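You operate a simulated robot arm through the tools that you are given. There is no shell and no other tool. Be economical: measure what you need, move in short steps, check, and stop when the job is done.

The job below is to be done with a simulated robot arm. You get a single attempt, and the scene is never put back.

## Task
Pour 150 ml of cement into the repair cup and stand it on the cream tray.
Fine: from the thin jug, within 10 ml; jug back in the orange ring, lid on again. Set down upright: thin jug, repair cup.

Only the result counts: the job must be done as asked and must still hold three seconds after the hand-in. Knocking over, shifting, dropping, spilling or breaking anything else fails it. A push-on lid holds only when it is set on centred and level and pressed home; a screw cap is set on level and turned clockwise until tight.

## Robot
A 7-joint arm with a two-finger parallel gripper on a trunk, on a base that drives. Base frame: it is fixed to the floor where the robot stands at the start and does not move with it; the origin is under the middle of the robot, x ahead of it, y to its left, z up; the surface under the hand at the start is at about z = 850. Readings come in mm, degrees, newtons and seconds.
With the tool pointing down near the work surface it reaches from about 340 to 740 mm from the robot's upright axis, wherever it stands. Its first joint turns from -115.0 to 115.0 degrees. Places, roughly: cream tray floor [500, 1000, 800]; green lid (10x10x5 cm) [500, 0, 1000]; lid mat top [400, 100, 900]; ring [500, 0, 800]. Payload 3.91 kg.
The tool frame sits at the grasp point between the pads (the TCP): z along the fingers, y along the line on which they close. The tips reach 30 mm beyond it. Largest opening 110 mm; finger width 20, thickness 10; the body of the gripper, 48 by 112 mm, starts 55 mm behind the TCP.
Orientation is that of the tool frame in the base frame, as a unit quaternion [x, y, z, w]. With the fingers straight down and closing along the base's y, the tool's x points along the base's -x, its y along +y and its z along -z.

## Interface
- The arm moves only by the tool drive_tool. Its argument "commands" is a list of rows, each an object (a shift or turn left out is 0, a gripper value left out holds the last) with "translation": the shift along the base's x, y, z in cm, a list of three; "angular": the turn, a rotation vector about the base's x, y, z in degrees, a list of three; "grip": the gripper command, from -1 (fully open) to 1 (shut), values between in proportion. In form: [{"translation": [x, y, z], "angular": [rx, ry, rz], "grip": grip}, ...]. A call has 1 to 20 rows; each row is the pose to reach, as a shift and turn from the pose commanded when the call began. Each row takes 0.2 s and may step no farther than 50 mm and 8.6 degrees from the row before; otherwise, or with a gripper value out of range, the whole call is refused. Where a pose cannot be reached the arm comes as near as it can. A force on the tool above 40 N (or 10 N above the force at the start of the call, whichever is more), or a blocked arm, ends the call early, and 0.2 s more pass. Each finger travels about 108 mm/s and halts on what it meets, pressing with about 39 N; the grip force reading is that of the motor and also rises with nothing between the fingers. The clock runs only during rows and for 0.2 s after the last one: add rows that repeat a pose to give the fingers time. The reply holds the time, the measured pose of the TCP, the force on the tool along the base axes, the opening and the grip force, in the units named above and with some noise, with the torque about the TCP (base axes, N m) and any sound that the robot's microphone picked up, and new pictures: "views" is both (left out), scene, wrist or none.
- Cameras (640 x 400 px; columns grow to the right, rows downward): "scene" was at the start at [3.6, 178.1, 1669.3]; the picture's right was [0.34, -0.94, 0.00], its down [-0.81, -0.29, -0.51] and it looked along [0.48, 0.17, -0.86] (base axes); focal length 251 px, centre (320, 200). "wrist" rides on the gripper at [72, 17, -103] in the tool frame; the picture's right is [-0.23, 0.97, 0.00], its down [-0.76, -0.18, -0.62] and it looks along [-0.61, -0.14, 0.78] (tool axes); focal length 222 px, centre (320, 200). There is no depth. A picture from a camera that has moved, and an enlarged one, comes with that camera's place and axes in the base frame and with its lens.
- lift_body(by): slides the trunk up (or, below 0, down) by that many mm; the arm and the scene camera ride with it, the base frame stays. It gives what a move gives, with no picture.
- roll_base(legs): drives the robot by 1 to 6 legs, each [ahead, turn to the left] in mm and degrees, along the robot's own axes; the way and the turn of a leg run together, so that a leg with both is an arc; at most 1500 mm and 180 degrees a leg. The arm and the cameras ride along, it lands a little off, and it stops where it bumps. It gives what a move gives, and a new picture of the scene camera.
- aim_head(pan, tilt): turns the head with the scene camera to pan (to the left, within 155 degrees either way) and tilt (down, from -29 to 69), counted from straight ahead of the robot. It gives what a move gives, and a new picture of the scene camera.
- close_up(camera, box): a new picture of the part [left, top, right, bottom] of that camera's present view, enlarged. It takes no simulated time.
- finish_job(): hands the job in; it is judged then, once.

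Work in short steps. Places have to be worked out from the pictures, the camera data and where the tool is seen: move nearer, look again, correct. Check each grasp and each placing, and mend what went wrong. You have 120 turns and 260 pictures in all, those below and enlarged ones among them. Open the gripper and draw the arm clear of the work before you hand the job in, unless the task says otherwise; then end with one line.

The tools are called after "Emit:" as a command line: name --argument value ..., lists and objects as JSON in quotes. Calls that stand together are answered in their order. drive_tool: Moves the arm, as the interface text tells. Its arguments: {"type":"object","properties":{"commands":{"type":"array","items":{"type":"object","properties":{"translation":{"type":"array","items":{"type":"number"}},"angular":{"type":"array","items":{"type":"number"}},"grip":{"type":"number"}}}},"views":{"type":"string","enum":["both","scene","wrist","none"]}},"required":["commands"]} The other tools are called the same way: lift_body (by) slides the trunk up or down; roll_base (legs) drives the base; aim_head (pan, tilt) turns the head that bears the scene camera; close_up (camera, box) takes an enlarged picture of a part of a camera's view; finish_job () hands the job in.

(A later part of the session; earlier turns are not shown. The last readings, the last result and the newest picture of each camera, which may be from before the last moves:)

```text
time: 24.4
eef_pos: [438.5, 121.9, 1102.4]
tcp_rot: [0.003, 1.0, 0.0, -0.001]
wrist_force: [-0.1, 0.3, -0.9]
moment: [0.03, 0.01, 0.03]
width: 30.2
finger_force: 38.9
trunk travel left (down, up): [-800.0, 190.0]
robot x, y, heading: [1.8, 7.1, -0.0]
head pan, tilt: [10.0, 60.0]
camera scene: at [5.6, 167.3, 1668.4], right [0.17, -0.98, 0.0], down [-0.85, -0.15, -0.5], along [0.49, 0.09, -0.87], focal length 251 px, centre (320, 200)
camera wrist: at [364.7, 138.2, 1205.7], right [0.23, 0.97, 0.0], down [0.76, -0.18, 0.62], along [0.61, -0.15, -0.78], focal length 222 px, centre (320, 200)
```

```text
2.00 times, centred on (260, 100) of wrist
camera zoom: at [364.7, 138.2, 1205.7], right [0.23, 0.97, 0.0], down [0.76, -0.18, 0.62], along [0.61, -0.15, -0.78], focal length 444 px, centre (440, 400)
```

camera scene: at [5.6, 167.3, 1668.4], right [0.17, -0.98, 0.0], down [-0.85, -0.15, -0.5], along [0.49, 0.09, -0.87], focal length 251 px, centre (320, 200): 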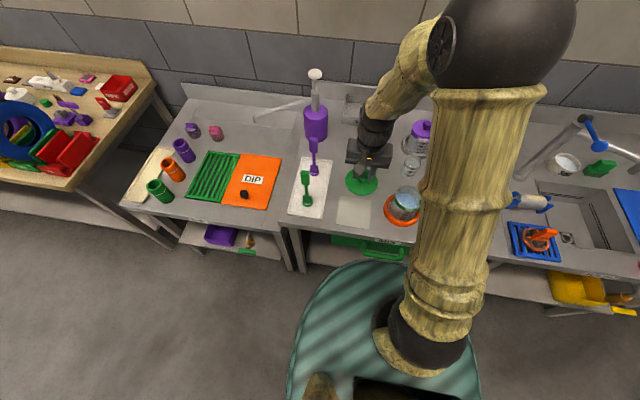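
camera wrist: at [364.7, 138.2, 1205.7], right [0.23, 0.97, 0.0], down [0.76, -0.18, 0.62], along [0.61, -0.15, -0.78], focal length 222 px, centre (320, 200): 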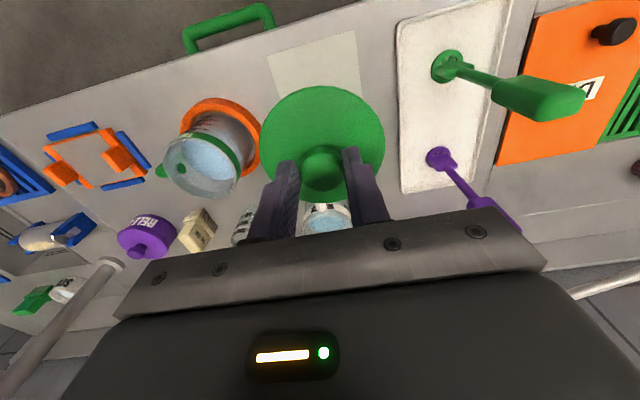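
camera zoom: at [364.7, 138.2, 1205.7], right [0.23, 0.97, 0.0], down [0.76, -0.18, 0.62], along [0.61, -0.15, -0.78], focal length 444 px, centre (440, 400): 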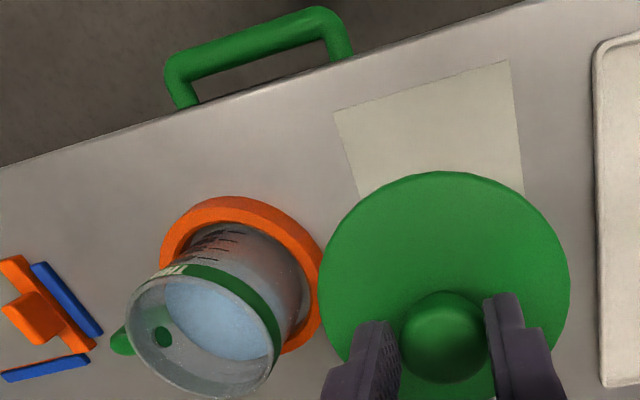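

The jug is open (about 350 ml inside). The lid is over the mat, so I'll lower toward z≈925 and then creep down.

Emit:
drive_tool --commands '[{"translation": [0, 0, -4]}, {"translation": [0, 0, -8]}, {"translation": [0, 0, -12]}, {"translation": [0, 0, -15]}, {"translation": [0, 0, -17]}, {"translation": [0, 0, -17.5]}]'

Emit:
close_up --camera "scene" --box '[325, 150, 445, 235]'

```text
time: 25.8
eef_pos: [436.8, 120.4, 927.7]
tcp_rot: [0.004, 1.0, -0.001, 0.0]
wrist_force: [0.1, -0.3, -0.9]
moment: [0.0, -0.01, 0.02]
width: 30.2
finger_force: 38.8
trunk travel left (down, up): [-800.0, 190.0]
robot x, y, heading: [1.8, 6.6, 0.2]
head pan, tilt: [10.0, 60.0]
camera scene: at [5.6, 167.1, 1668.4], right [0.17, -0.98, 0.0], down [-0.85, -0.15, -0.5], along [0.49, 0.09, -0.87], focal length 251 px, centre (320, 200)
camera wrist: at [364.4, 137.0, 1031.1], right [0.23, 0.97, 0.0], down [0.76, -0.18, 0.62], along [0.61, -0.15, -0.78], focal length 222 px, centre (320, 200)
```

scene: 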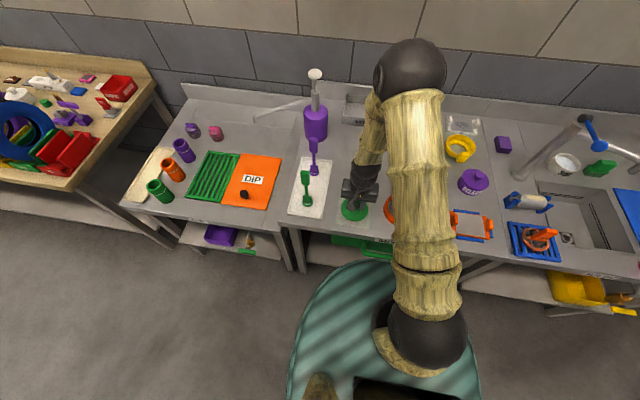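
wrist: 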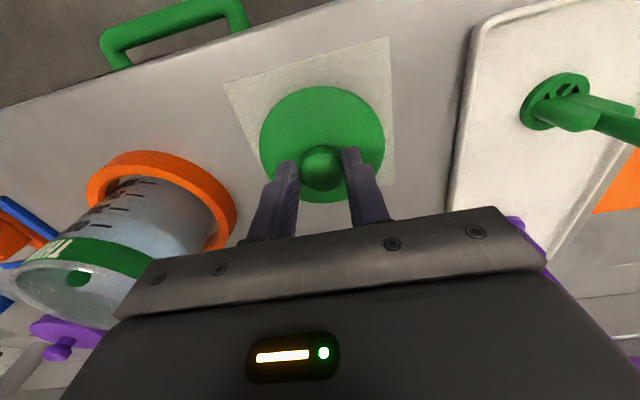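

```text
4.71 times, centred on (385, 192) of scene
camera zoom: at [5.6, 167.1, 1668.4], right [0.17, -0.98, 0.0], down [-0.85, -0.15, -0.5], along [0.49, 0.09, -0.87], focal length 1180 px, centre (14, 235)
```

zoom: 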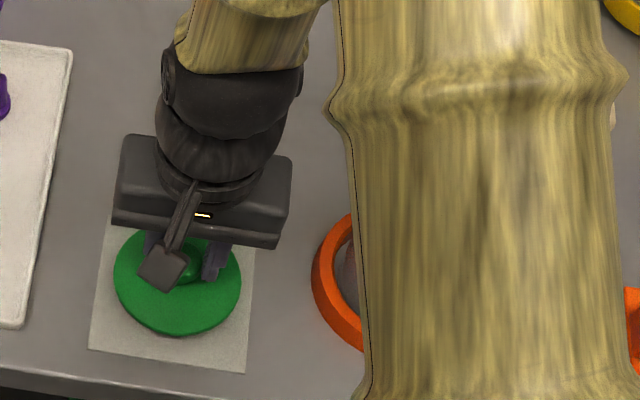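

Emit:
drive_tool --commands '[{"translation": [0, 0, -0.3]}, {"translation": [0, 0, -0.6]}, {"translation": [0, 0, -0.9]}, {"translation": [0, 0, -1.2]}]' --views "none"

```text
time: 26.8
eef_pos: [438.0, 121.0, 917.5]
tcp_rot: [0.003, 1.0, 0.0, 0.002]
wrist_force: [-2.4, 0.5, 33.9]
moment: [-0.17, -0.22, -0.02]
width: 30.2
finger_force: 38.6
trunk travel left (down, up): [-800.0, 190.0]
robot x, y, heading: [0.6, 7.5, 0.1]
head pan, tilt: [10.0, 60.0]
```

Contact at z≈917.5. I'll relax 2 mm, release, and lift off.

Emit:
drive_tool --commands '[{"translation": [0, 0, 0.2]}, {"translation": [0, 0, 0.2], "grip": 0.0}, {"translation": [0, 0, 0.2], "grip": 0.0}, {"translation": [0, 0, 4]}, {"translation": [0, 0, 8]}, {"translation": [0, 0, 12]}, {"translation": [0, 0, 16]}]'

Emit:
close_up --camera "scene" --box '[325, 130, 485, 240]'

```text
time: 28.4
eef_pos: [435.3, 120.8, 1077.3]
tcp_rot: [0.005, 1.0, -0.001, 0.0]
wrist_force: [-0.6, 0.2, 0.6]
moment: [-0.03, -0.02, -0.02]
width: 55.1
finger_force: 0.0
trunk travel left (down, up): [-800.0, 190.0]
robot x, y, heading: [0.4, 4.8, 0.2]
head pan, tilt: [10.0, 60.0]
camera scene: at [4.5, 166.8, 1668.4], right [0.17, -0.98, 0.0], down [-0.85, -0.15, -0.5], along [0.49, 0.09, -0.87], focal length 251 px, centre (320, 200)
camera wrist: at [362.7, 136.9, 1181.7], right [0.24, 0.97, 0.0], down [0.76, -0.18, 0.62], along [0.61, -0.15, -0.78], focal length 222 px, centre (320, 200)
```

scene: 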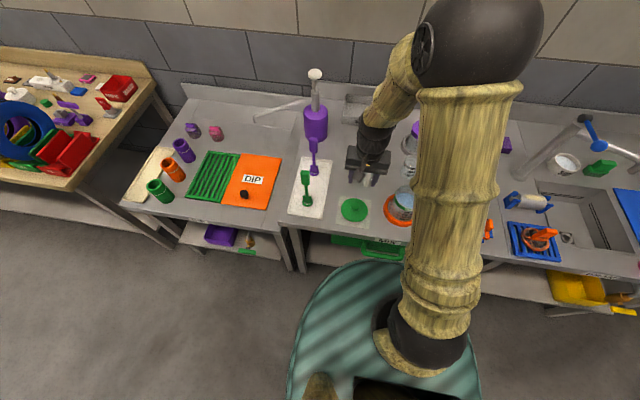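
wrist: 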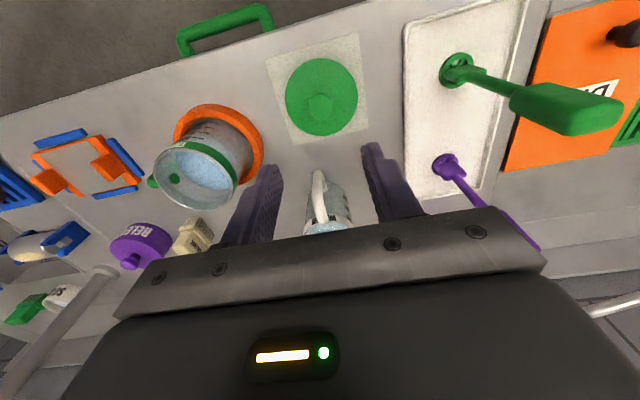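

```text
3.64 times, centred on (405, 185) of scene
camera zoom: at [4.5, 166.8, 1668.4], right [0.17, -0.98, 0.0], down [-0.85, -0.15, -0.5], along [0.49, 0.09, -0.87], focal length 912 px, centre (11, 254)
```

zoom: 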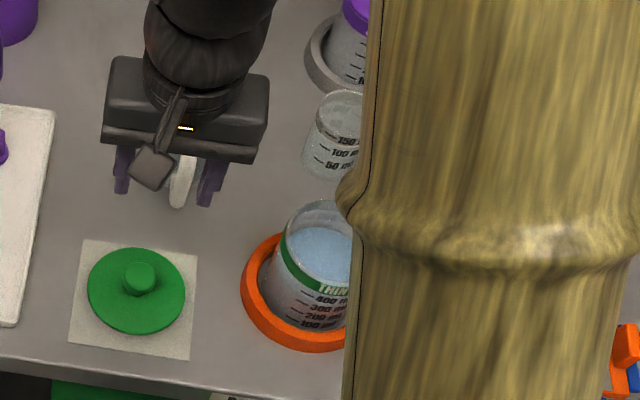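

The lid lies on the mat. Now I'll inspect the jug's rim for a spout.

Emit:
close_up --camera "wrist" --box '[140, 90, 270, 220]'

```text
3.08 times, centred on (205, 155) of wrist
camera zoom: at [362.7, 136.9, 1181.7], right [0.24, 0.97, 0.0], down [0.76, -0.18, 0.62], along [0.61, -0.15, -0.78], focal length 684 px, centre (674, 338)
```

zoom: 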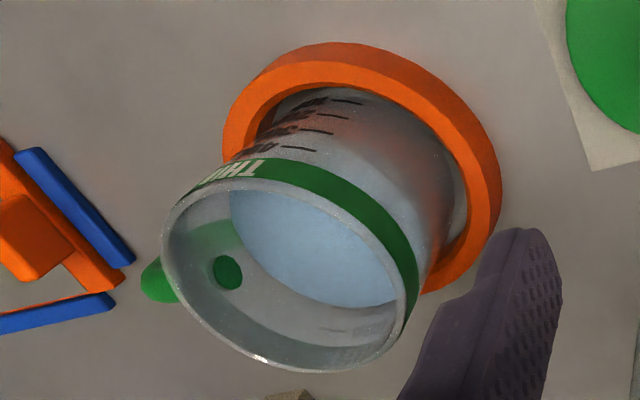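

The jug has a plain round rim, so I can pour in any direction. I'll grasp the body horizontally below the handle, so first I back the base off 150 mm for room.

Emit:
roll_base --legs '[[-150, 0]]'

Emit:
drive_tool --commands '[{"translation": [1, -1, 0.5], "angular": [0, 0, 8.5]}, {"translation": [2, -2, 1], "angular": [0, 0, 17]}, {"translation": [3, -3, 1.5], "angular": [0, 0, 25.5]}, {"translation": [4, -4, 2], "angular": [0, 0, 34]}, {"translation": [5, -5, 2.5], "angular": [0, 0, 42.5]}, {"translation": [6, -6, 3], "angular": [0, 0, 51]}, {"translation": [7, -7, 3.5], "angular": [0, 0, 59.5]}, {"translation": [8, -8, 4], "angular": [0, 0, 68]}, {"translation": [9, -9, 4.5], "angular": [0, 0, 76.5]}, {"translation": [10, -10, 5], "angular": [0, 0, 85]}, {"translation": [10, -11, 5.5], "angular": [0, 0, 93.5]}, {"translation": [10, -12, 6], "angular": [0, 0, 102]}, {"translation": [10, -13, 6.5], "angular": [0, 0, 110.5]}, {"translation": [10, -13, 7], "angular": [0, 0, 119]}, {"translation": [10, -13, 7], "angular": [0, 0, 127.5]}, {"translation": [10, -13, 7], "angular": [0, 0, 136]}, {"translation": [10, -13, 7], "angular": [0, 0, 144.5]}, {"translation": [10, -13, 7], "angular": [0, 0, 153]}, {"translation": [10, -13, 7], "angular": [0, 0, 161.5]}, {"translation": [10, -13, 7], "angular": [0, 0, 170]}]' --views "none"

```text
time: 29.9
eef_pos: [283.4, 120.2, 1077.4]
tcp_rot: [0.003, 1.0, 0.001, 0.001]
wrist_force: [-0.5, -0.5, 0.8]
moment: [-0.01, 0.0, -0.02]
width: 55.0
finger_force: 0.0
trunk travel left (down, up): [-800.0, 190.0]
robot x, y, heading: [-150.8, 2.4, 0.0]
head pan, tilt: [10.0, 60.0]
camera scene: at [-147.3, 167.0, 1668.4], right [0.18, -0.98, 0.0], down [-0.85, -0.15, -0.5], along [0.49, 0.09, -0.87], focal length 251 px, centre (320, 200)
```

scene: 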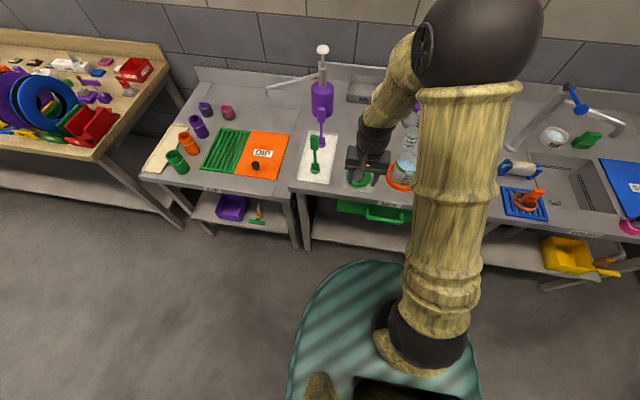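

```text
time: 34.1
eef_pos: [385.4, -9.0, 1148.6]
tcp_rot: [0.996, -0.089, 0.0, 0.0]
wrist_force: [0.1, 0.4, 0.5]
moment: [0.01, -0.02, 0.0]
width: 55.1
finger_force: 0.1
trunk travel left (down, up): [-800.0, 190.0]
robot x, y, heading: [-153.5, 3.9, 0.1]
head pan, tilt: [10.0, 60.0]
```

Emit:
drive_tool --commands '[{"translation": [1, 0, 0], "angular": [0, 0, 5.1]}, {"translation": [2, 0, 0], "angular": [0, 0, 10.2]}]' --views "none"

Emit:
drive_tool --commands '[{"translation": [0, 0, 0], "angular": [0, -8.4, 0], "grip": -1}, {"translation": [0, 0, 0], "angular": [0, -16.8, 0]}, {"translation": [0, 0, 0], "angular": [0, -25.2, 0]}, {"translation": [0, 0, 0], "angular": [0, -33.6, 0]}, {"translation": [0, 0, 0], "angular": [0, -42, 0]}, {"translation": [0, 0, 0], "angular": [0, -50, 0]}, {"translation": [0, 0, 0], "angular": [0, -58, 0]}, {"translation": [0, 0, 0], "angular": [0, -66, 0]}, {"translation": [0, 0, 0], "angular": [0, -74, 0]}, {"translation": [0, 0, 0], "angular": [0, -82, 0]}, {"translation": [0, 0, 0], "angular": [0, -90, 0]}]'

```text
time: 34.7
eef_pos: [404.6, -8.6, 1147.4]
tcp_rot: [1.0, 0.0, 0.0, 0.001]
wrist_force: [0.9, 0.9, 0.1]
moment: [0.05, 0.02, 0.01]
width: 55.0
finger_force: 0.3
trunk travel left (down, up): [-800.0, 190.0]
robot x, y, heading: [-149.7, 4.1, -0.0]
head pan, tilt: [10.0, 60.0]
```

```text
time: 37.1
eef_pos: [403.7, -9.5, 1147.3]
tcp_rot: [0.706, -0.001, 0.708, 0.0]
wrist_force: [-0.2, 0.4, 0.3]
moment: [0.04, 0.01, 0.01]
width: 109.8
finger_force: 0.2
trunk travel left (down, up): [-800.0, 190.0]
robot x, y, heading: [-152.3, 5.1, 0.2]
head pan, tilt: [10.0, 60.0]
camera scene: at [-145.1, 167.3, 1668.4], right [0.18, -0.98, 0.0], down [-0.85, -0.15, -0.5], along [0.49, 0.09, -0.87], focal length 251 px, centre (320, 200)
camera wrist: at [301.1, -26.3, 1219.6], right [0.0, -0.97, -0.23], down [-0.62, 0.18, -0.76], along [0.78, 0.14, -0.61], focal length 222 px, centre (320, 200)
```

scene: 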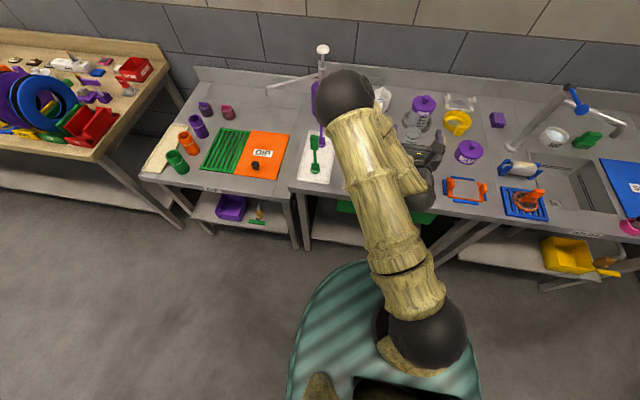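
wrist: 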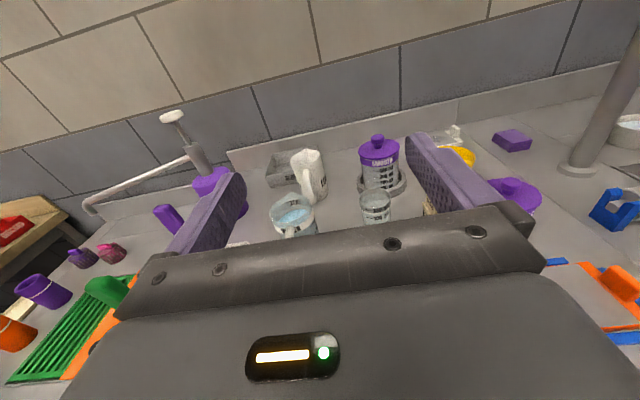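

Horizontal pose works. I'll back off and come down in front of the jug, then look along it.

Emit:
drive_tool --commands '[{"translation": [-4, -2, 0]}, {"translation": [-5, -4, -4]}, {"translation": [-5, -4, -8]}, {"translation": [-5, -4, -12]}, {"translation": [-5, -4, -15]}]'

```text
time: 38.3
eef_pos: [354.8, -50.3, 999.5]
tcp_rot: [0.707, -0.001, 0.707, -0.001]
wrist_force: [0.2, 0.9, 0.8]
moment: [-0.02, -0.01, 0.01]
width: 109.8
finger_force: 0.1
out of reach, approached as far as the arm can: row 1, 2
trunk travel left (down, up): [-800.0, 190.0]
robot x, y, heading: [-147.1, 2.9, 0.1]
head pan, tilt: [10.0, 60.0]
camera scene: at [-145.7, 167.2, 1668.4], right [0.18, -0.98, 0.0], down [-0.85, -0.15, -0.5], along [0.49, 0.09, -0.87], focal length 251 px, centre (320, 200)
camera wrist: at [250.3, -67.8, 1070.8], right [0.0, -0.97, -0.23], down [-0.62, 0.18, -0.76], along [0.78, 0.14, -0.61], focal length 222 px, centre (320, 200)
```

scene: 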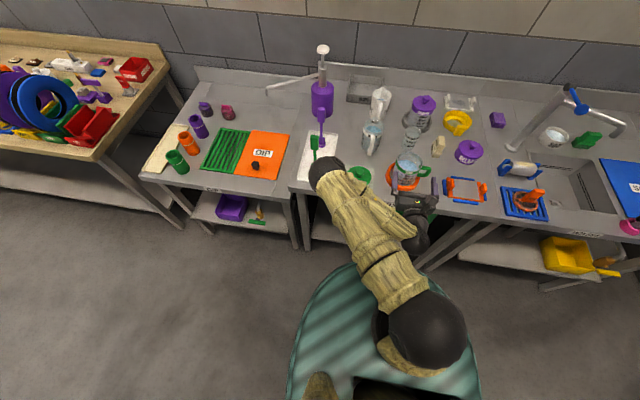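
wrist: 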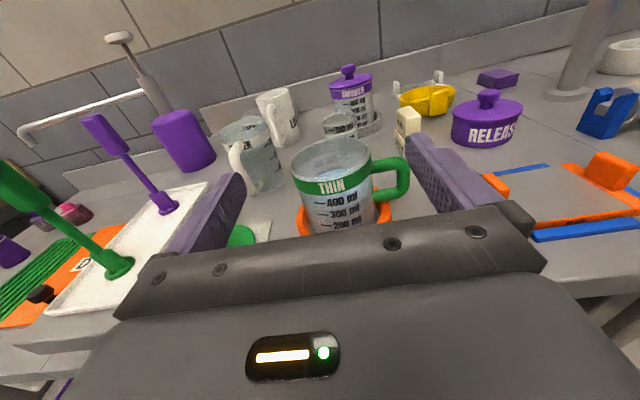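

Close to the inner reach limit, so I'll back the base 80 mm more, then lower in front of the jug.

Emit:
roll_base --legs '[[-80, 0]]'

Emit:
drive_tool --commands '[{"translation": [2, 0.1, -3]}, {"translation": [4, 0.1, -6]}, {"translation": [6, 0.1, -8]}, {"translation": [7, 0.1, -10.2]}]'

Emit:
close_up --camera "wrist" --box '[160, 60, 480, 260]'

Emit:
close_up --camera "scene" --box '[320, 120, 500, 260]'

```text
time: 39.4
eef_pos: [274.4, -50.0, 998.8]
tcp_rot: [0.707, 0.0, 0.707, -0.001]
wrist_force: [-0.1, -0.7, 0.5]
moment: [0.01, -0.02, -0.02]
width: 109.8
finger_force: 0.1
trunk travel left (down, up): [-800.0, 190.0]
robot x, y, heading: [-231.7, 6.3, 0.1]
head pan, tilt: [10.0, 60.0]
camera scene: at [-226.0, 166.8, 1668.4], right [0.18, -0.98, 0.0], down [-0.85, -0.15, -0.5], along [0.49, 0.09, -0.87], focal length 251 px, centre (320, 200)
```

scene: 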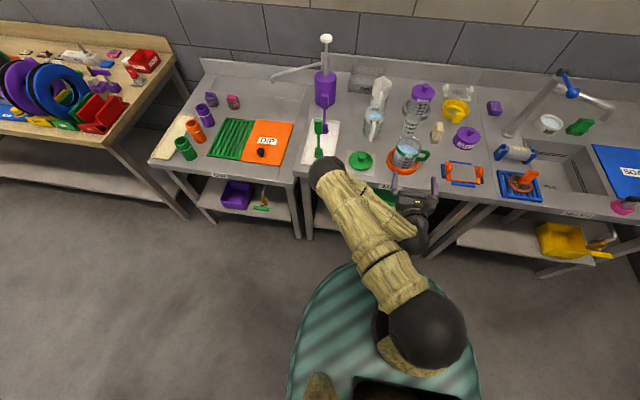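

```text
time: 40.4
eef_pos: [348.8, -46.6, 901.1]
tcp_rot: [0.704, -0.005, 0.71, -0.003]
wrist_force: [0.5, -0.2, 0.1]
moment: [0.04, 0.03, -0.02]
width: 110.3
finger_force: 0.0
trunk travel left (down, up): [-800.0, 190.0]
robot x, y, heading: [-231.1, 6.0, 0.1]
head pan, tilt: [10.0, 60.0]
camera scene: at [-223.9, 167.0, 1668.4], right [0.18, -0.98, 0.0], down [-0.85, -0.15, -0.5], along [0.49, 0.09, -0.87], focal length 251 px, centre (320, 200)
camera wrist: at [243.7, -65.3, 972.3], right [0.0, -0.97, -0.24], down [-0.62, 0.19, -0.77], along [0.79, 0.15, -0.6], focal length 222 px, centre (320, 200)
```

scene: 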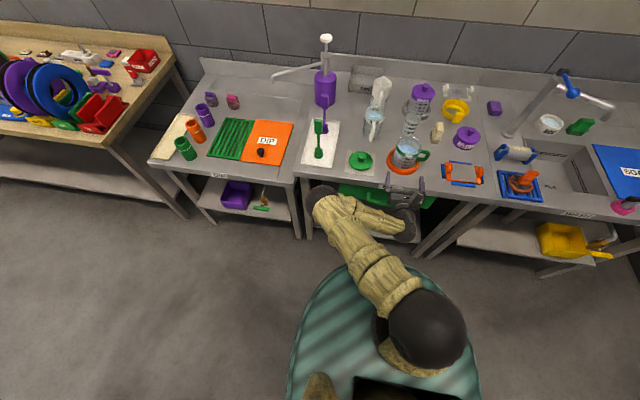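
wrist: 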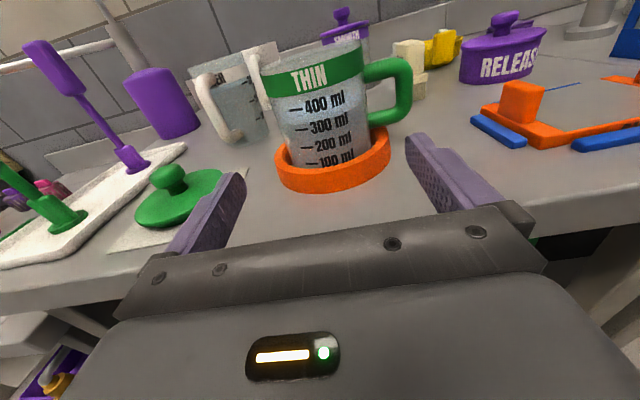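

```text
2.00 times, centred on (320, 160) of wrist
camera zoom: at [243.7, -65.3, 972.3], right [0.0, -0.97, -0.24], down [-0.62, 0.19, -0.77], along [0.79, 0.15, -0.6], focal length 444 px, centre (320, 280)
```

zoom: 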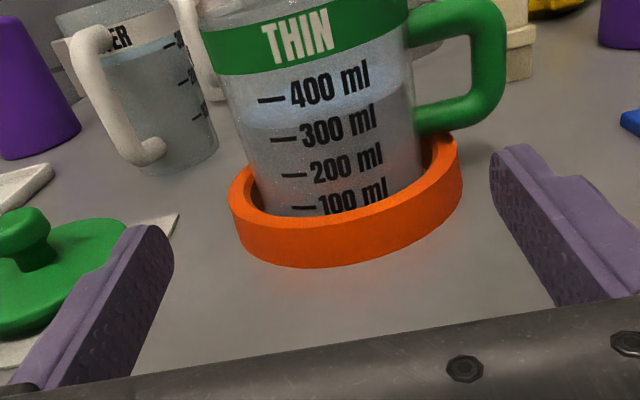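

```text
2.86 times, centred on (410, 190) of scene
camera zoom: at [-223.9, 167.0, 1668.4], right [0.18, -0.98, 0.0], down [-0.85, -0.15, -0.5], along [0.49, 0.09, -0.87], focal length 716 px, centre (63, 229)
```

zoom: 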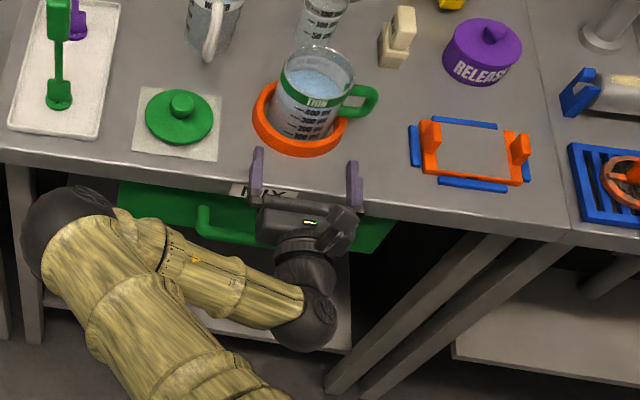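

The views show the handle reaches down to about z 887 with no room under it, so I'll grasp the jug from above instead, fingers clear of the handle. I'll raise and return the tool to vertical.

Emit:
drive_tool --commands '[{"translation": [0, 0, 5]}, {"translation": [0, 0, 10]}, {"translation": [1, 0, 15]}, {"translation": [2, 0, 20]}, {"translation": [3, 0, 25], "angular": [0, 8, 0]}, {"translation": [4, 0, 25], "angular": [0, 16, 0]}, {"translation": [4, 0, 25], "angular": [0, 24, 0]}, {"translation": [4, 0, 25], "angular": [0, 32, 0]}, {"translation": [4, 0, 25], "angular": [0, 40, 0]}, {"translation": [4, 0, 25], "angular": [0, 48, 0]}, {"translation": [4, 0, 25], "angular": [0, 56, 0]}, {"translation": [4, 0, 25], "angular": [0, 64, 0]}, {"translation": [4, 0, 25], "angular": [0, 72, 0]}, {"translation": [4, 0, 25], "angular": [0, 80, 0]}, {"translation": [4, 0, 25], "angular": [0, 88, 0]}, {"translation": [4, 0, 25], "angular": [0, 90, 0]}]' --views "none"

```text
refused: row 3 steps farther than a row can; nothing moved
```

Emit:
drive_tool --commands '[{"translation": [0, 0, 5]}, {"translation": [0, 0, 10]}, {"translation": [0, 0, 15]}, {"translation": [0, 0, 20]}, {"translation": [1, 0, 24], "angular": [0, 8, 0]}, {"translation": [2, 0, 25], "angular": [0, 16, 0]}, {"translation": [4, 0, 25], "angular": [0, 24, 0]}, {"translation": [4, 0, 25], "angular": [0, 32, 0]}, {"translation": [4, 0, 25], "angular": [0, 40, 0]}, {"translation": [4, 0, 25], "angular": [0, 48, 0]}, {"translation": [4, 0, 25], "angular": [0, 56, 0]}, {"translation": [4, 0, 25], "angular": [0, 64, 0]}, {"translation": [4, 0, 25], "angular": [0, 72, 0]}, {"translation": [4, 0, 25], "angular": [0, 80, 0]}, {"translation": [4, 0, 25], "angular": [0, 88, 0]}, {"translation": [4, 0, 25], "angular": [0, 90, 0]}]' --views "none"

```text
time: 43.8
eef_pos: [386.8, -49.2, 1147.5]
tcp_rot: [1.0, -0.001, -0.002, 0.0]
wrist_force: [-0.2, -0.3, 0.3]
moment: [-0.01, -0.03, 0.02]
width: 110.3
finger_force: 0.0
trunk travel left (down, up): [-800.0, 190.0]
robot x, y, heading: [-231.1, 7.8, 0.2]
head pan, tilt: [10.0, 60.0]
```

Now I'll drive back forward 230 mm so the tool comes over the repair cup.

Emit:
roll_base --legs '[[232, 0]]'

Emit:
drive_tool --commands '[{"translation": [1, -1, -2], "angular": [0, 0, 0]}]' --views "wrist"

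Emit:
close_up --camera "wrist" --box '[220, 40, 420, 200]'

Emit:
close_up --camera "scene" --box '[340, 110, 500, 230]'

```text
time: 45.7
eef_pos: [616.2, -47.6, 1147.6]
tcp_rot: [1.0, 0.0, -0.002, -0.001]
wrist_force: [0.0, 0.2, 0.3]
moment: [-0.04, 0.03, -0.01]
width: 110.2
finger_force: 0.1
trunk travel left (down, up): [-800.0, 190.0]
robot x, y, heading: [-0.2, 6.5, 0.4]
head pan, tilt: [10.0, 60.0]
camera scene: at [6.1, 167.5, 1668.4], right [0.18, -0.98, 0.0], down [-0.85, -0.15, -0.5], along [0.49, 0.09, -0.87], focal length 251 px, centre (320, 200)
```

scene: 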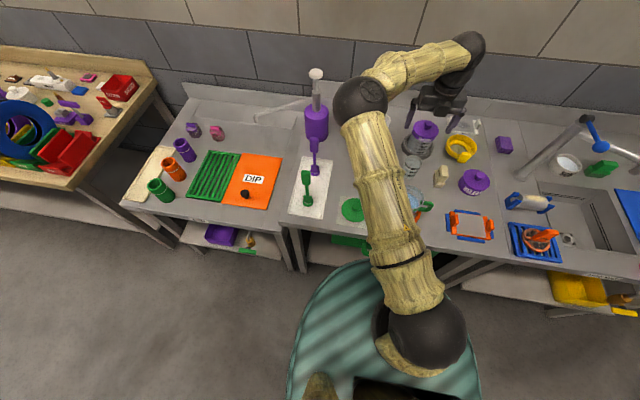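

```text
time: 46.1
eef_pos: [626.1, -58.5, 1125.7]
tcp_rot: [1.0, 0.001, -0.001, 0.001]
wrist_force: [0.7, 0.2, -0.4]
moment: [-0.02, 0.01, 0.04]
width: 110.2
finger_force: 0.0
trunk travel left (down, up): [-800.0, 190.0]
robot x, y, heading: [-2.0, 8.6, 0.1]
head pan, tilt: [10.0, 60.0]
camera wrist: at [698.2, -76.0, 1229.5], right [-0.23, -0.97, 0.0], down [-0.76, 0.18, 0.62], along [-0.61, 0.14, -0.78], focal length 222 px, centre (320, 200)
```

wrist: 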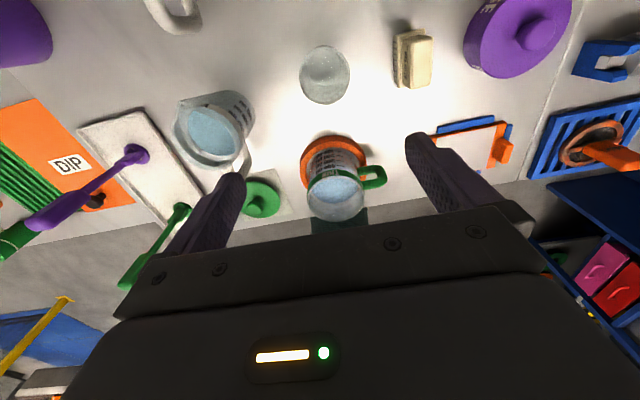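

```text
2.50 times, centred on (320, 120) of wrist
camera zoom: at [698.2, -76.0, 1229.5], right [-0.23, -0.97, 0.0], down [-0.76, 0.18, 0.62], along [-0.61, 0.14, -0.78], focal length 555 px, centre (320, 400)
```

zoom: 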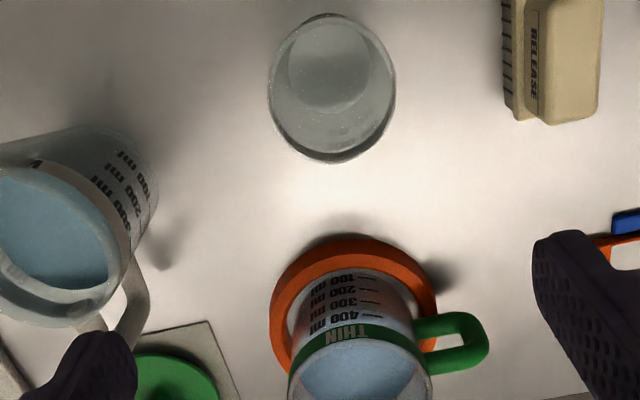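

```text
3.33 times, centred on (420, 170) of scene
camera zoom: at [6.2, 166.7, 1668.5], right [0.18, -0.98, 0.0], down [-0.85, -0.15, -0.5], along [0.49, 0.09, -0.87], focal length 836 px, centre (-13, 300)
```

zoom: 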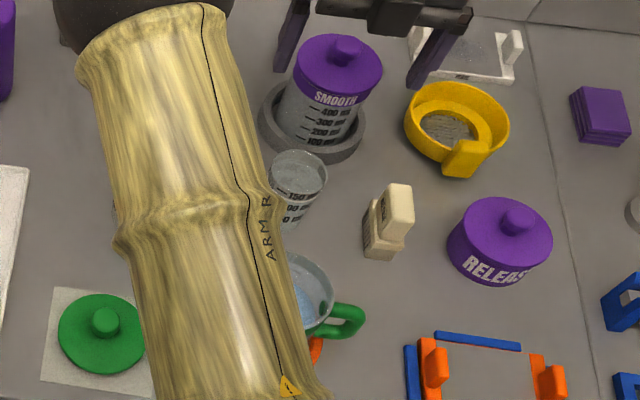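

The cup is at about (648,-70). With this tool yaw the camera mount would come too near the SMOOTH jug, so I'll turn the tool back 180° before going down.

Emit:
drive_tool --commands '[{"translation": [0, 0, 0], "angular": [0, 0, -8.5]}, {"translation": [0, 0, 0], "angular": [0, 0, -17]}, {"translation": [0, 0, 0], "angular": [0, 0, -25.5]}, {"translation": [0, 0, 0], "angular": [0, 0, -34]}, {"translation": [0, 0, 0], "angular": [0, 0, -42.5]}, {"translation": [0, 0, 0], "angular": [0, 0, -51]}, {"translation": [0, 0, 0], "angular": [0, 0, -59.5]}, {"translation": [0, 0, 0], "angular": [0, 0, -68]}, {"translation": [0, 0, 0], "angular": [0, 0, -76.5]}, {"translation": [0, 0, 0], "angular": [0, 0, -85]}, {"translation": [0, 0, 0], "angular": [0, 0, -93.5]}, {"translation": [0, 0, 0], "angular": [0, 0, -102]}, {"translation": [0, 0, 0], "angular": [0, 0, -110.5]}, {"translation": [0, 0, 0], "angular": [0, 0, -119]}, {"translation": [0, 0, 0], "angular": [0, 0, -127.5]}, {"translation": [0, 0, 0], "angular": [0, 0, -136]}, {"translation": [0, 0, 0], "angular": [0, 0, -144.5]}, {"translation": [0, 0, 0], "angular": [0, 0, -153]}, {"translation": [0, 0, 0], "angular": [0, 0, -161.5]}, {"translation": [0, 0, 0], "angular": [0, 0, -170]}]' --views "none"

Emit:
drive_tool --commands '[{"translation": [1, -0.5, -3], "angular": [0, 0, -5]}, {"translation": [2.2, -1.2, -6], "angular": [0, 0, -10]}, {"translation": [2.2, -1.2, -9], "angular": [0, 0, -10]}]'

Emit:
close_up --camera "wrist" --box '[220, 60, 420, 220]'

```text
time: 50.3
eef_pos: [626.2, -56.9, 1127.0]
tcp_rot: [-0.085, 0.996, 0.001, 0.001]
wrist_force: [-0.6, 0.1, 0.2]
moment: [0.0, -0.02, -0.01]
width: 110.1
finger_force: 0.0
trunk travel left (down, up): [-800.0, 190.0]
robot x, y, heading: [-0.1, 5.4, 0.1]
head pan, tilt: [10.0, 60.0]
```

```text
time: 51.1
eef_pos: [647.8, -69.6, 1035.9]
tcp_rot: [0.001, 1.0, 0.001, -0.001]
wrist_force: [-0.6, -1.1, 0.9]
moment: [0.01, 0.03, -0.01]
width: 110.0
finger_force: 0.1
trunk travel left (down, up): [-800.0, 190.0]
robot x, y, heading: [-0.5, 5.7, 0.3]
head pan, tilt: [10.0, 60.0]
camera scene: at [5.3, 167.7, 1668.4], right [0.18, -0.98, 0.0], down [-0.85, -0.15, -0.5], along [0.49, 0.09, -0.87], focal length 251 px, centre (320, 200)
camera wrist: at [575.3, -52.6, 1140.4], right [0.23, 0.97, 0.0], down [0.76, -0.18, 0.62], along [0.61, -0.14, -0.78], focal length 222 px, centre (320, 200)
```

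scene: 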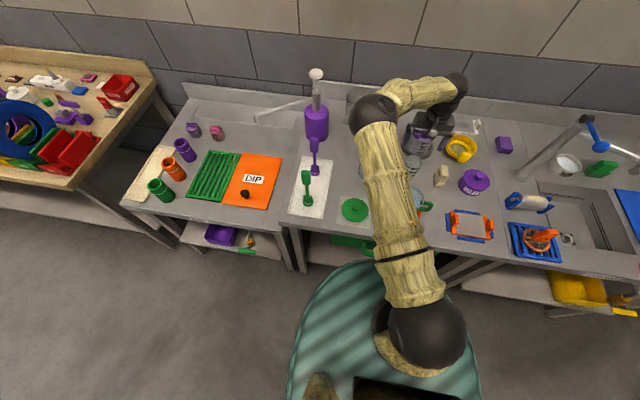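
wrist: 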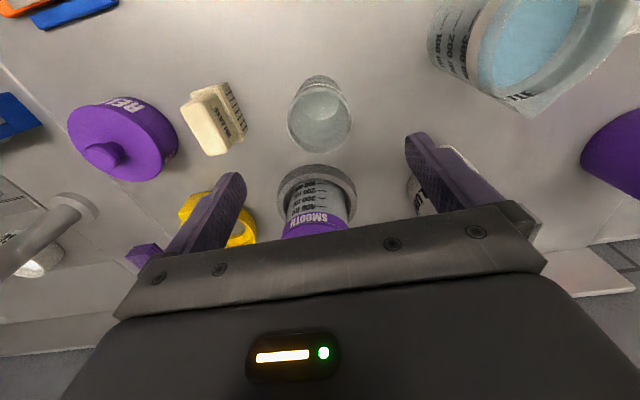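

```text
2.50 times, centred on (320, 140) of wrist
camera zoom: at [575.3, -52.6, 1140.4], right [0.23, 0.97, 0.0], down [0.76, -0.18, 0.62], along [0.61, -0.14, -0.78], focal length 555 px, centre (320, 350)
```

zoom: 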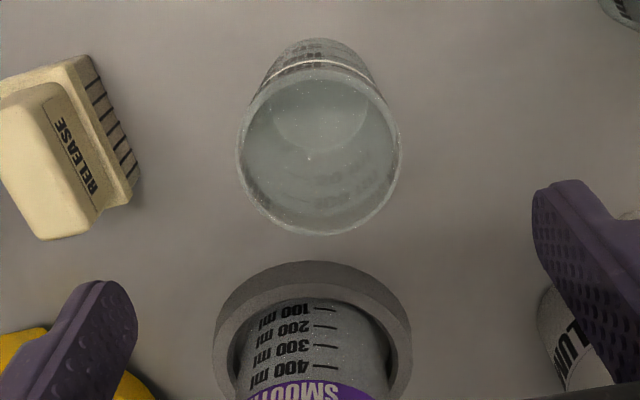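

Two rays fix the cup rim at z≈923, dia 64, centred (647,-71). I'll narrow the fingers and lower around it, then grip.

Emit:
drive_tool --commands '[{"translation": [-0.1, -0.1, -3], "grip": -0.5}, {"translation": [-0.1, -0.1, -7]}, {"translation": [-0.1, -0.1, -11]}, {"translation": [-0.1, -0.1, -14]}, {"translation": [-0.1, -0.1, -14.3]}]'

```text
time: 52.3
eef_pos: [648.3, -69.9, 893.8]
tcp_rot: [0.0, 1.0, 0.0, 0.001]
wrist_force: [0.2, 0.6, 0.1]
moment: [-0.01, 0.0, -0.01]
width: 82.3
finger_force: 0.0
trunk travel left (down, up): [-800.0, 190.0]
robot x, y, heading: [0.7, 5.8, 0.2]
head pan, tilt: [10.0, 60.0]
camera scene: at [4.8, 167.5, 1668.4], right [0.18, -0.98, 0.0], down [-0.85, -0.15, -0.5], along [0.49, 0.09, -0.87], focal length 251 px, centre (320, 200)
camera wrist: at [574.7, -54.2, 997.2], right [0.23, 0.97, 0.0], down [0.76, -0.18, 0.62], along [0.61, -0.14, -0.78], focal length 222 px, centre (320, 200)
```

scene: 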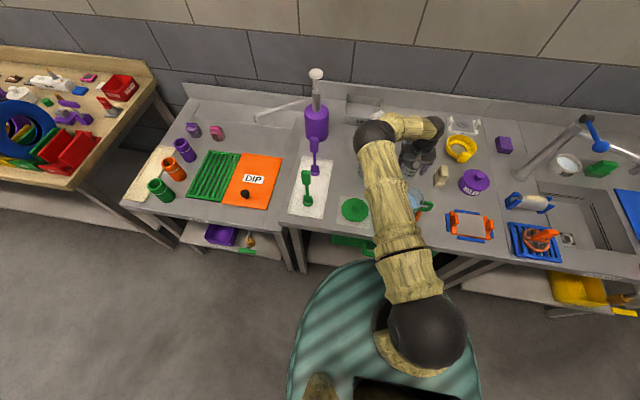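
wrist: 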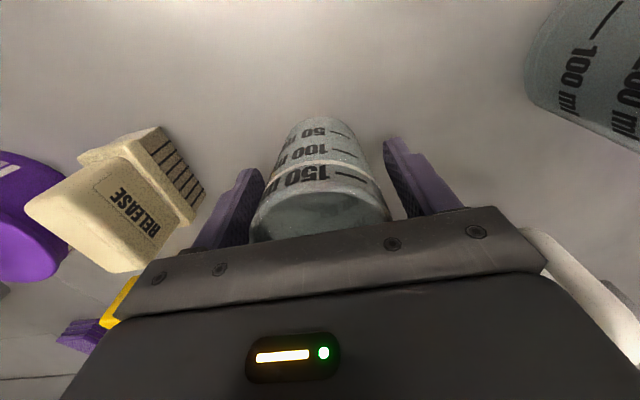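

Emit:
drive_tool --commands '[{"translation": [0, 0, 0], "grip": 1}, {"translation": [0, 0, 0], "grip": 1}, {"translation": [0, 0, 1], "grip": 1}, {"translation": [0, 0, 3]}, {"translation": [0, 0, 4]}]' --views "wrist"

```text
time: 53.5
eef_pos: [647.9, -70.6, 934.6]
tcp_rot: [0.0, 1.0, 0.0, 0.0]
wrist_force: [-0.3, -0.4, -0.3]
moment: [0.02, 0.03, 0.02]
width: 64.1
finger_force: 39.0
trunk travel left (down, up): [-800.0, 190.0]
robot x, y, heading: [-5.4, -1.4, 0.4]
head pan, tilt: [10.0, 60.0]
camera wrist: at [574.5, -53.8, 1038.1], right [0.23, 0.97, 0.0], down [0.76, -0.18, 0.62], along [0.61, -0.14, -0.78], focal length 222 px, centre (320, 200)
```

wrist: 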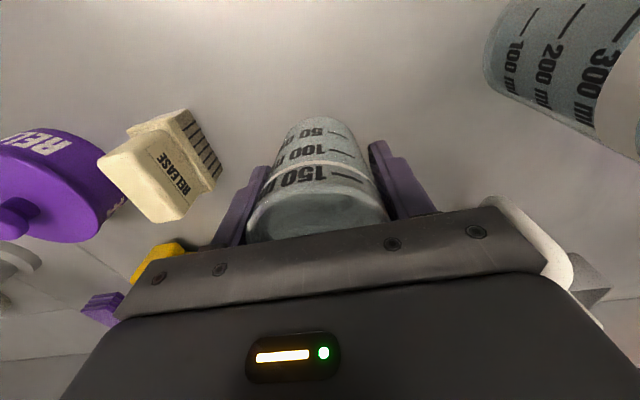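

Cup held. I'll carry it to about (592,-50), clear of the SMOOTH jug, and set it down.

Emit:
drive_tool --commands '[{"translation": [-3, 1, 0]}, {"translation": [-5.6, 2, 0]}, {"translation": [-5.6, 2, 0]}, {"translation": [-5.6, 2, -2]}, {"translation": [-5.6, 2, -3.5]}, {"translation": [-5.6, 2, -4]}]' --views "none"

Emit:
drive_tool --commands '[{"translation": [0, 0, -0.1]}, {"translation": [0, 0, -0.1], "grip": -0.45}, {"translation": [0, 0, -0.1]}, {"translation": [0, 0, 4]}, {"translation": [0, 0, 8]}, {"translation": [0, 0, 12]}, {"translation": [0, 0, 16]}, {"translation": [0, 0, 20]}]'

```text
time: 54.9
eef_pos: [590.1, -50.2, 893.1]
tcp_rot: [0.0, 1.0, 0.0, 0.001]
wrist_force: [0.1, 0.4, -0.6]
moment: [0.0, -0.01, -0.02]
width: 63.7
finger_force: 38.9
trunk travel left (down, up): [-800.0, 190.0]
robot x, y, heading: [1.1, 8.8, 0.0]
head pan, tilt: [10.0, 60.0]
```

```text
time: 56.7
eef_pos: [590.6, -51.1, 1093.4]
tcp_rot: [0.0, 1.0, -0.001, 0.0]
wrist_force: [0.1, 0.3, 0.8]
moment: [0.02, -0.03, 0.0]
width: 79.9
finger_force: 0.1
trunk travel left (down, up): [-800.0, 190.0]
robot x, y, heading: [-3.2, 5.5, 0.2]
head pan, tilt: [10.0, 60.0]
camera scene: at [4.2, 167.3, 1668.4], right [0.18, -0.98, 0.0], down [-0.85, -0.15, -0.5], along [0.49, 0.09, -0.87], focal length 251 px, centre (320, 200)
camera wrist: at [517.5, -34.4, 1197.1], right [0.23, 0.97, 0.0], down [0.76, -0.18, 0.62], along [0.61, -0.14, -0.78], focal length 222 px, centre (320, 200)
```

scene: 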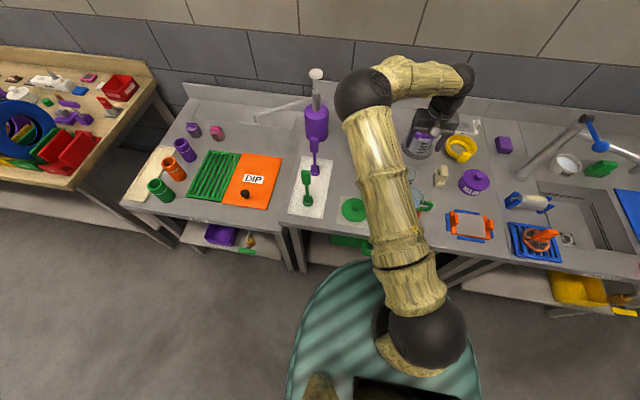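
wrist: 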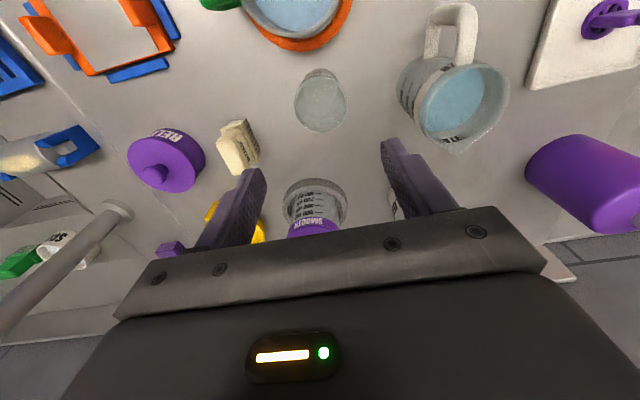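

Cup stands at (591,-50). Next I'll turn the tool by +105° and go above the thin jug.

Emit:
drive_tool --commands '[{"translation": [-1, 0, 0.5], "angular": [0, 0, 8.1], "grip": -1}, {"translation": [-2, 0, 1], "angular": [0, 0, 16.2]}, {"translation": [-3, 0, 1], "angular": [0, 0, 24.3]}, {"translation": [-4, 0, 1], "angular": [0, 0, 32.4]}, {"translation": [-5, 0, 1], "angular": [0, 0, 40.5]}, {"translation": [-6, 0, 1], "angular": [0, 0, 48.6]}, {"translation": [-7, 0, 1], "angular": [0, 0, 56.7]}, {"translation": [-8, 0, 1], "angular": [0, 0, 64.8]}, {"translation": [-9, 0, 1], "angular": [0, 0, 72.9]}, {"translation": [-10, 0, 1], "angular": [0, 0, 81]}, {"translation": [-11, 0, 1], "angular": [0, 0, 89]}, {"translation": [-12, 0, 1], "angular": [0, 0, 97]}, {"translation": [-12.1, 0, 1], "angular": [0, 0, 105]}, {"translation": [-12.1, 0, 1], "angular": [0, 0, 105]}]'

Emit:
close_up --camera "wrist" --box '[220, 40, 420, 200]'

Emit:
close_up --camera "scene" --box '[360, 130, 480, 230]'

```text
time: 59.7
eef_pos: [468.7, -49.8, 1104.8]
tcp_rot: [0.794, -0.607, 0.0, 0.0]
wrist_force: [-0.9, -0.2, 1.0]
moment: [-0.01, 0.02, -0.02]
width: 110.0
finger_force: 0.0
trunk travel left (down, up): [-800.0, 190.0]
robot x, y, heading: [2.2, 6.9, 0.3]
head pan, tilt: [10.0, 60.0]
camera scene: at [4.8, 167.6, 1668.4], right [0.18, -0.98, 0.0], down [-0.85, -0.15, -0.5], along [0.49, 0.09, -0.87], focal length 251 px, centre (320, 200)
camera wrist: at [471.1, -124.9, 1208.1], right [-1.0, -0.03, 0.0], down [-0.03, 0.78, 0.62], along [-0.02, 0.62, -0.78], focal length 222 px, centre (320, 200)
```

scene: 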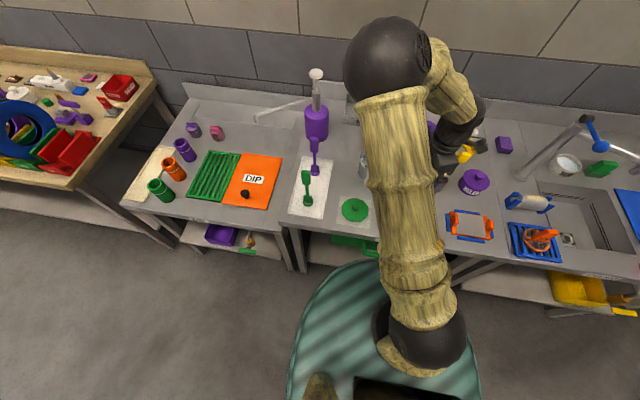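
wrist: 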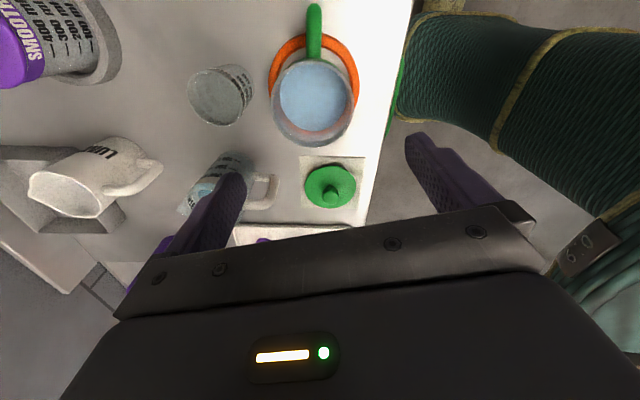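

```text
2.50 times, centred on (320, 120) of wrist
camera zoom: at [471.1, -124.9, 1208.1], right [-1.0, -0.03, 0.0], down [-0.03, 0.78, 0.62], along [-0.02, 0.62, -0.78], focal length 555 px, centre (320, 400)
```

zoom: 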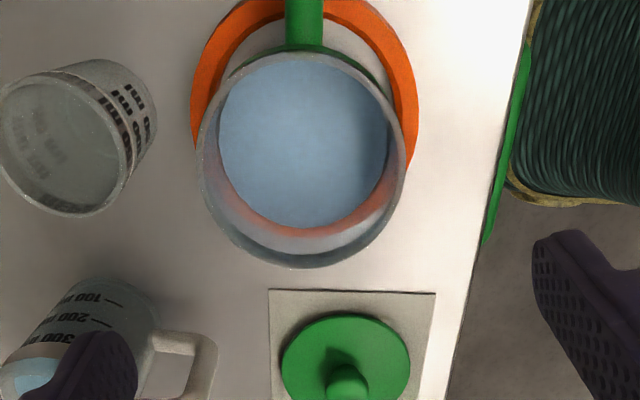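

```text
4.00 times, centred on (420, 180) of scene
camera zoom: at [4.8, 167.6, 1668.4], right [0.18, -0.98, 0.0], down [-0.85, -0.15, -0.5], along [0.49, 0.09, -0.87], focal length 1003 px, centre (-80, 280)
```

zoom: 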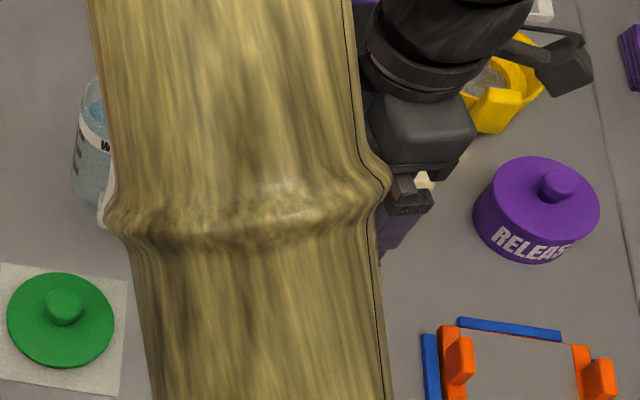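

Vision after the drive shows the jug now reads as (475,-59) and the lid as (445,104), so the odometry shifted slightly and I'll rely on pictures. I'll recentre, come lower and recheck.

Emit:
drive_tool --commands '[{"translation": [0.6, -1.0, -4]}, {"translation": [0.6, -1.0, -8.5]}, {"translation": [0.6, -1.0, -8.5]}]' --views "wrist"

Emit:
close_up --camera "wrist" --box '[220, 40, 420, 200]'

```text
time: 60.5
eef_pos: [474.7, -61.0, 1021.1]
tcp_rot: [0.793, -0.609, 0.0, 0.0]
wrist_force: [-0.5, 0.7, -0.2]
moment: [0.02, -0.01, -0.01]
width: 109.8
finger_force: 0.1
trunk travel left (down, up): [-800.0, 190.0]
robot x, y, heading: [-0.2, 7.0, 0.2]
head pan, tilt: [10.0, 60.0]
camera wrist: at [476.1, -135.3, 1123.1], right [-1.0, -0.03, 0.0], down [-0.02, 0.78, 0.62], along [-0.02, 0.62, -0.78], focal length 222 px, centre (320, 200)
```

wrist: 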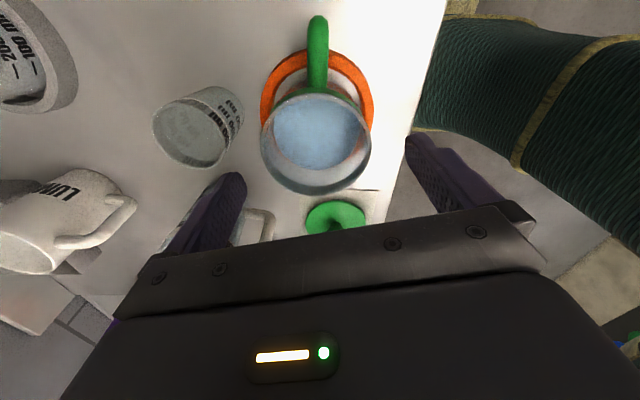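

```text
2.50 times, centred on (320, 120) of wrist
camera zoom: at [476.1, -135.3, 1123.1], right [-1.0, -0.03, 0.0], down [-0.02, 0.78, 0.62], along [-0.02, 0.62, -0.78], focal length 555 px, centre (320, 400)
```

zoom: 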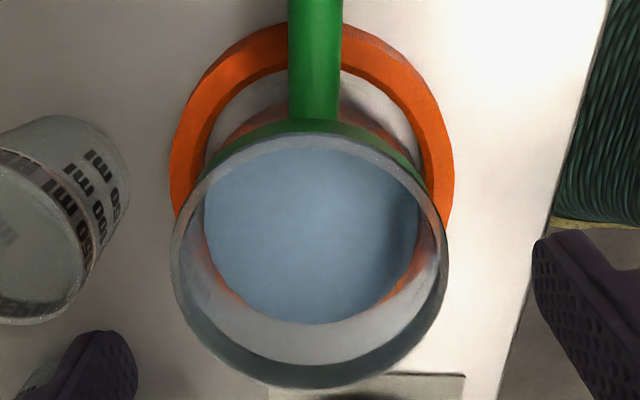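

Jug centre is about 2-3 mm further in x. I'll shift and lower around it to z≈925 (palm still clear of the rim).

Emit:
drive_tool --commands '[{"translation": [0.25, 0.1, -3]}, {"translation": [0.25, 0.1, -6]}, {"translation": [0.25, 0.1, -8]}, {"translation": [0.25, 0.1, -9.5]}, {"translation": [0.25, 0.1, -9.5]}]'

Emit:
close_up --camera "wrist" --box '[200, 60, 440, 240]'

```text
time: 61.7
eef_pos: [477.1, -61.1, 924.9]
tcp_rot: [0.793, -0.609, 0.0, 0.0]
wrist_force: [0.7, 0.6, 0.8]
moment: [-0.02, 0.02, -0.01]
width: 110.2
finger_force: 0.0
trunk travel left (down, up): [-800.0, 190.0]
robot x, y, heading: [-0.7, 4.0, 0.4]
head pan, tilt: [10.0, 60.0]
camera scene: at [4.7, 167.5, 1668.4], right [0.18, -0.98, 0.0], down [-0.85, -0.15, -0.5], along [0.49, 0.09, -0.87], focal length 251 px, centre (320, 200)
camera wrist: at [478.8, -135.5, 1027.8], right [-1.0, -0.03, 0.0], down [-0.03, 0.78, 0.62], along [-0.02, 0.62, -0.78], focal length 222 px, centre (320, 200)
```

scene: 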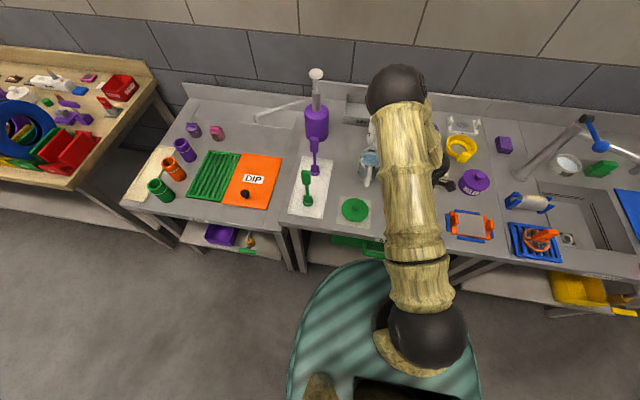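
wrist: 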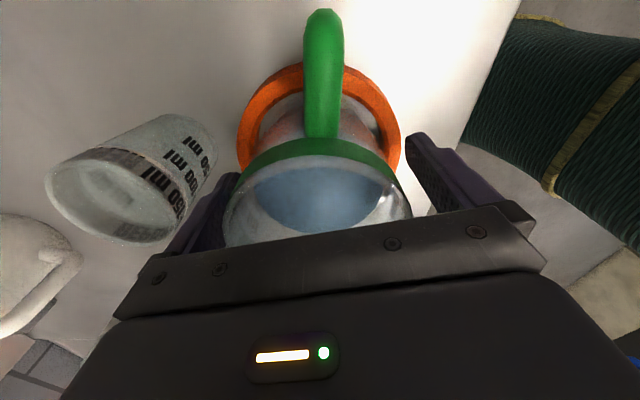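

```text
2.22 times, centred on (320, 150) of wrist
camera zoom: at [478.8, -135.5, 1027.8], right [-1.0, -0.03, 0.0], down [-0.03, 0.78, 0.62], along [-0.02, 0.62, -0.78], focal length 494 px, centre (320, 311)
```

zoom: 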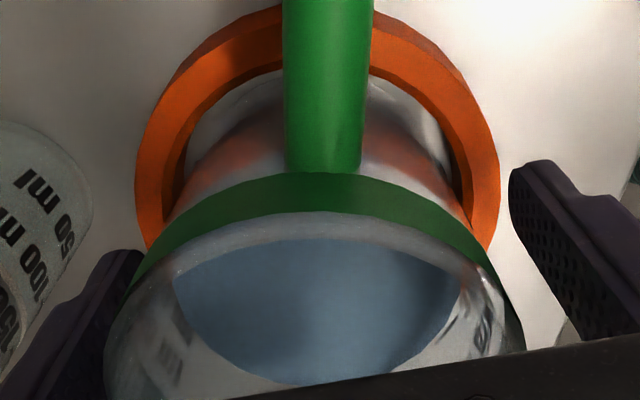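

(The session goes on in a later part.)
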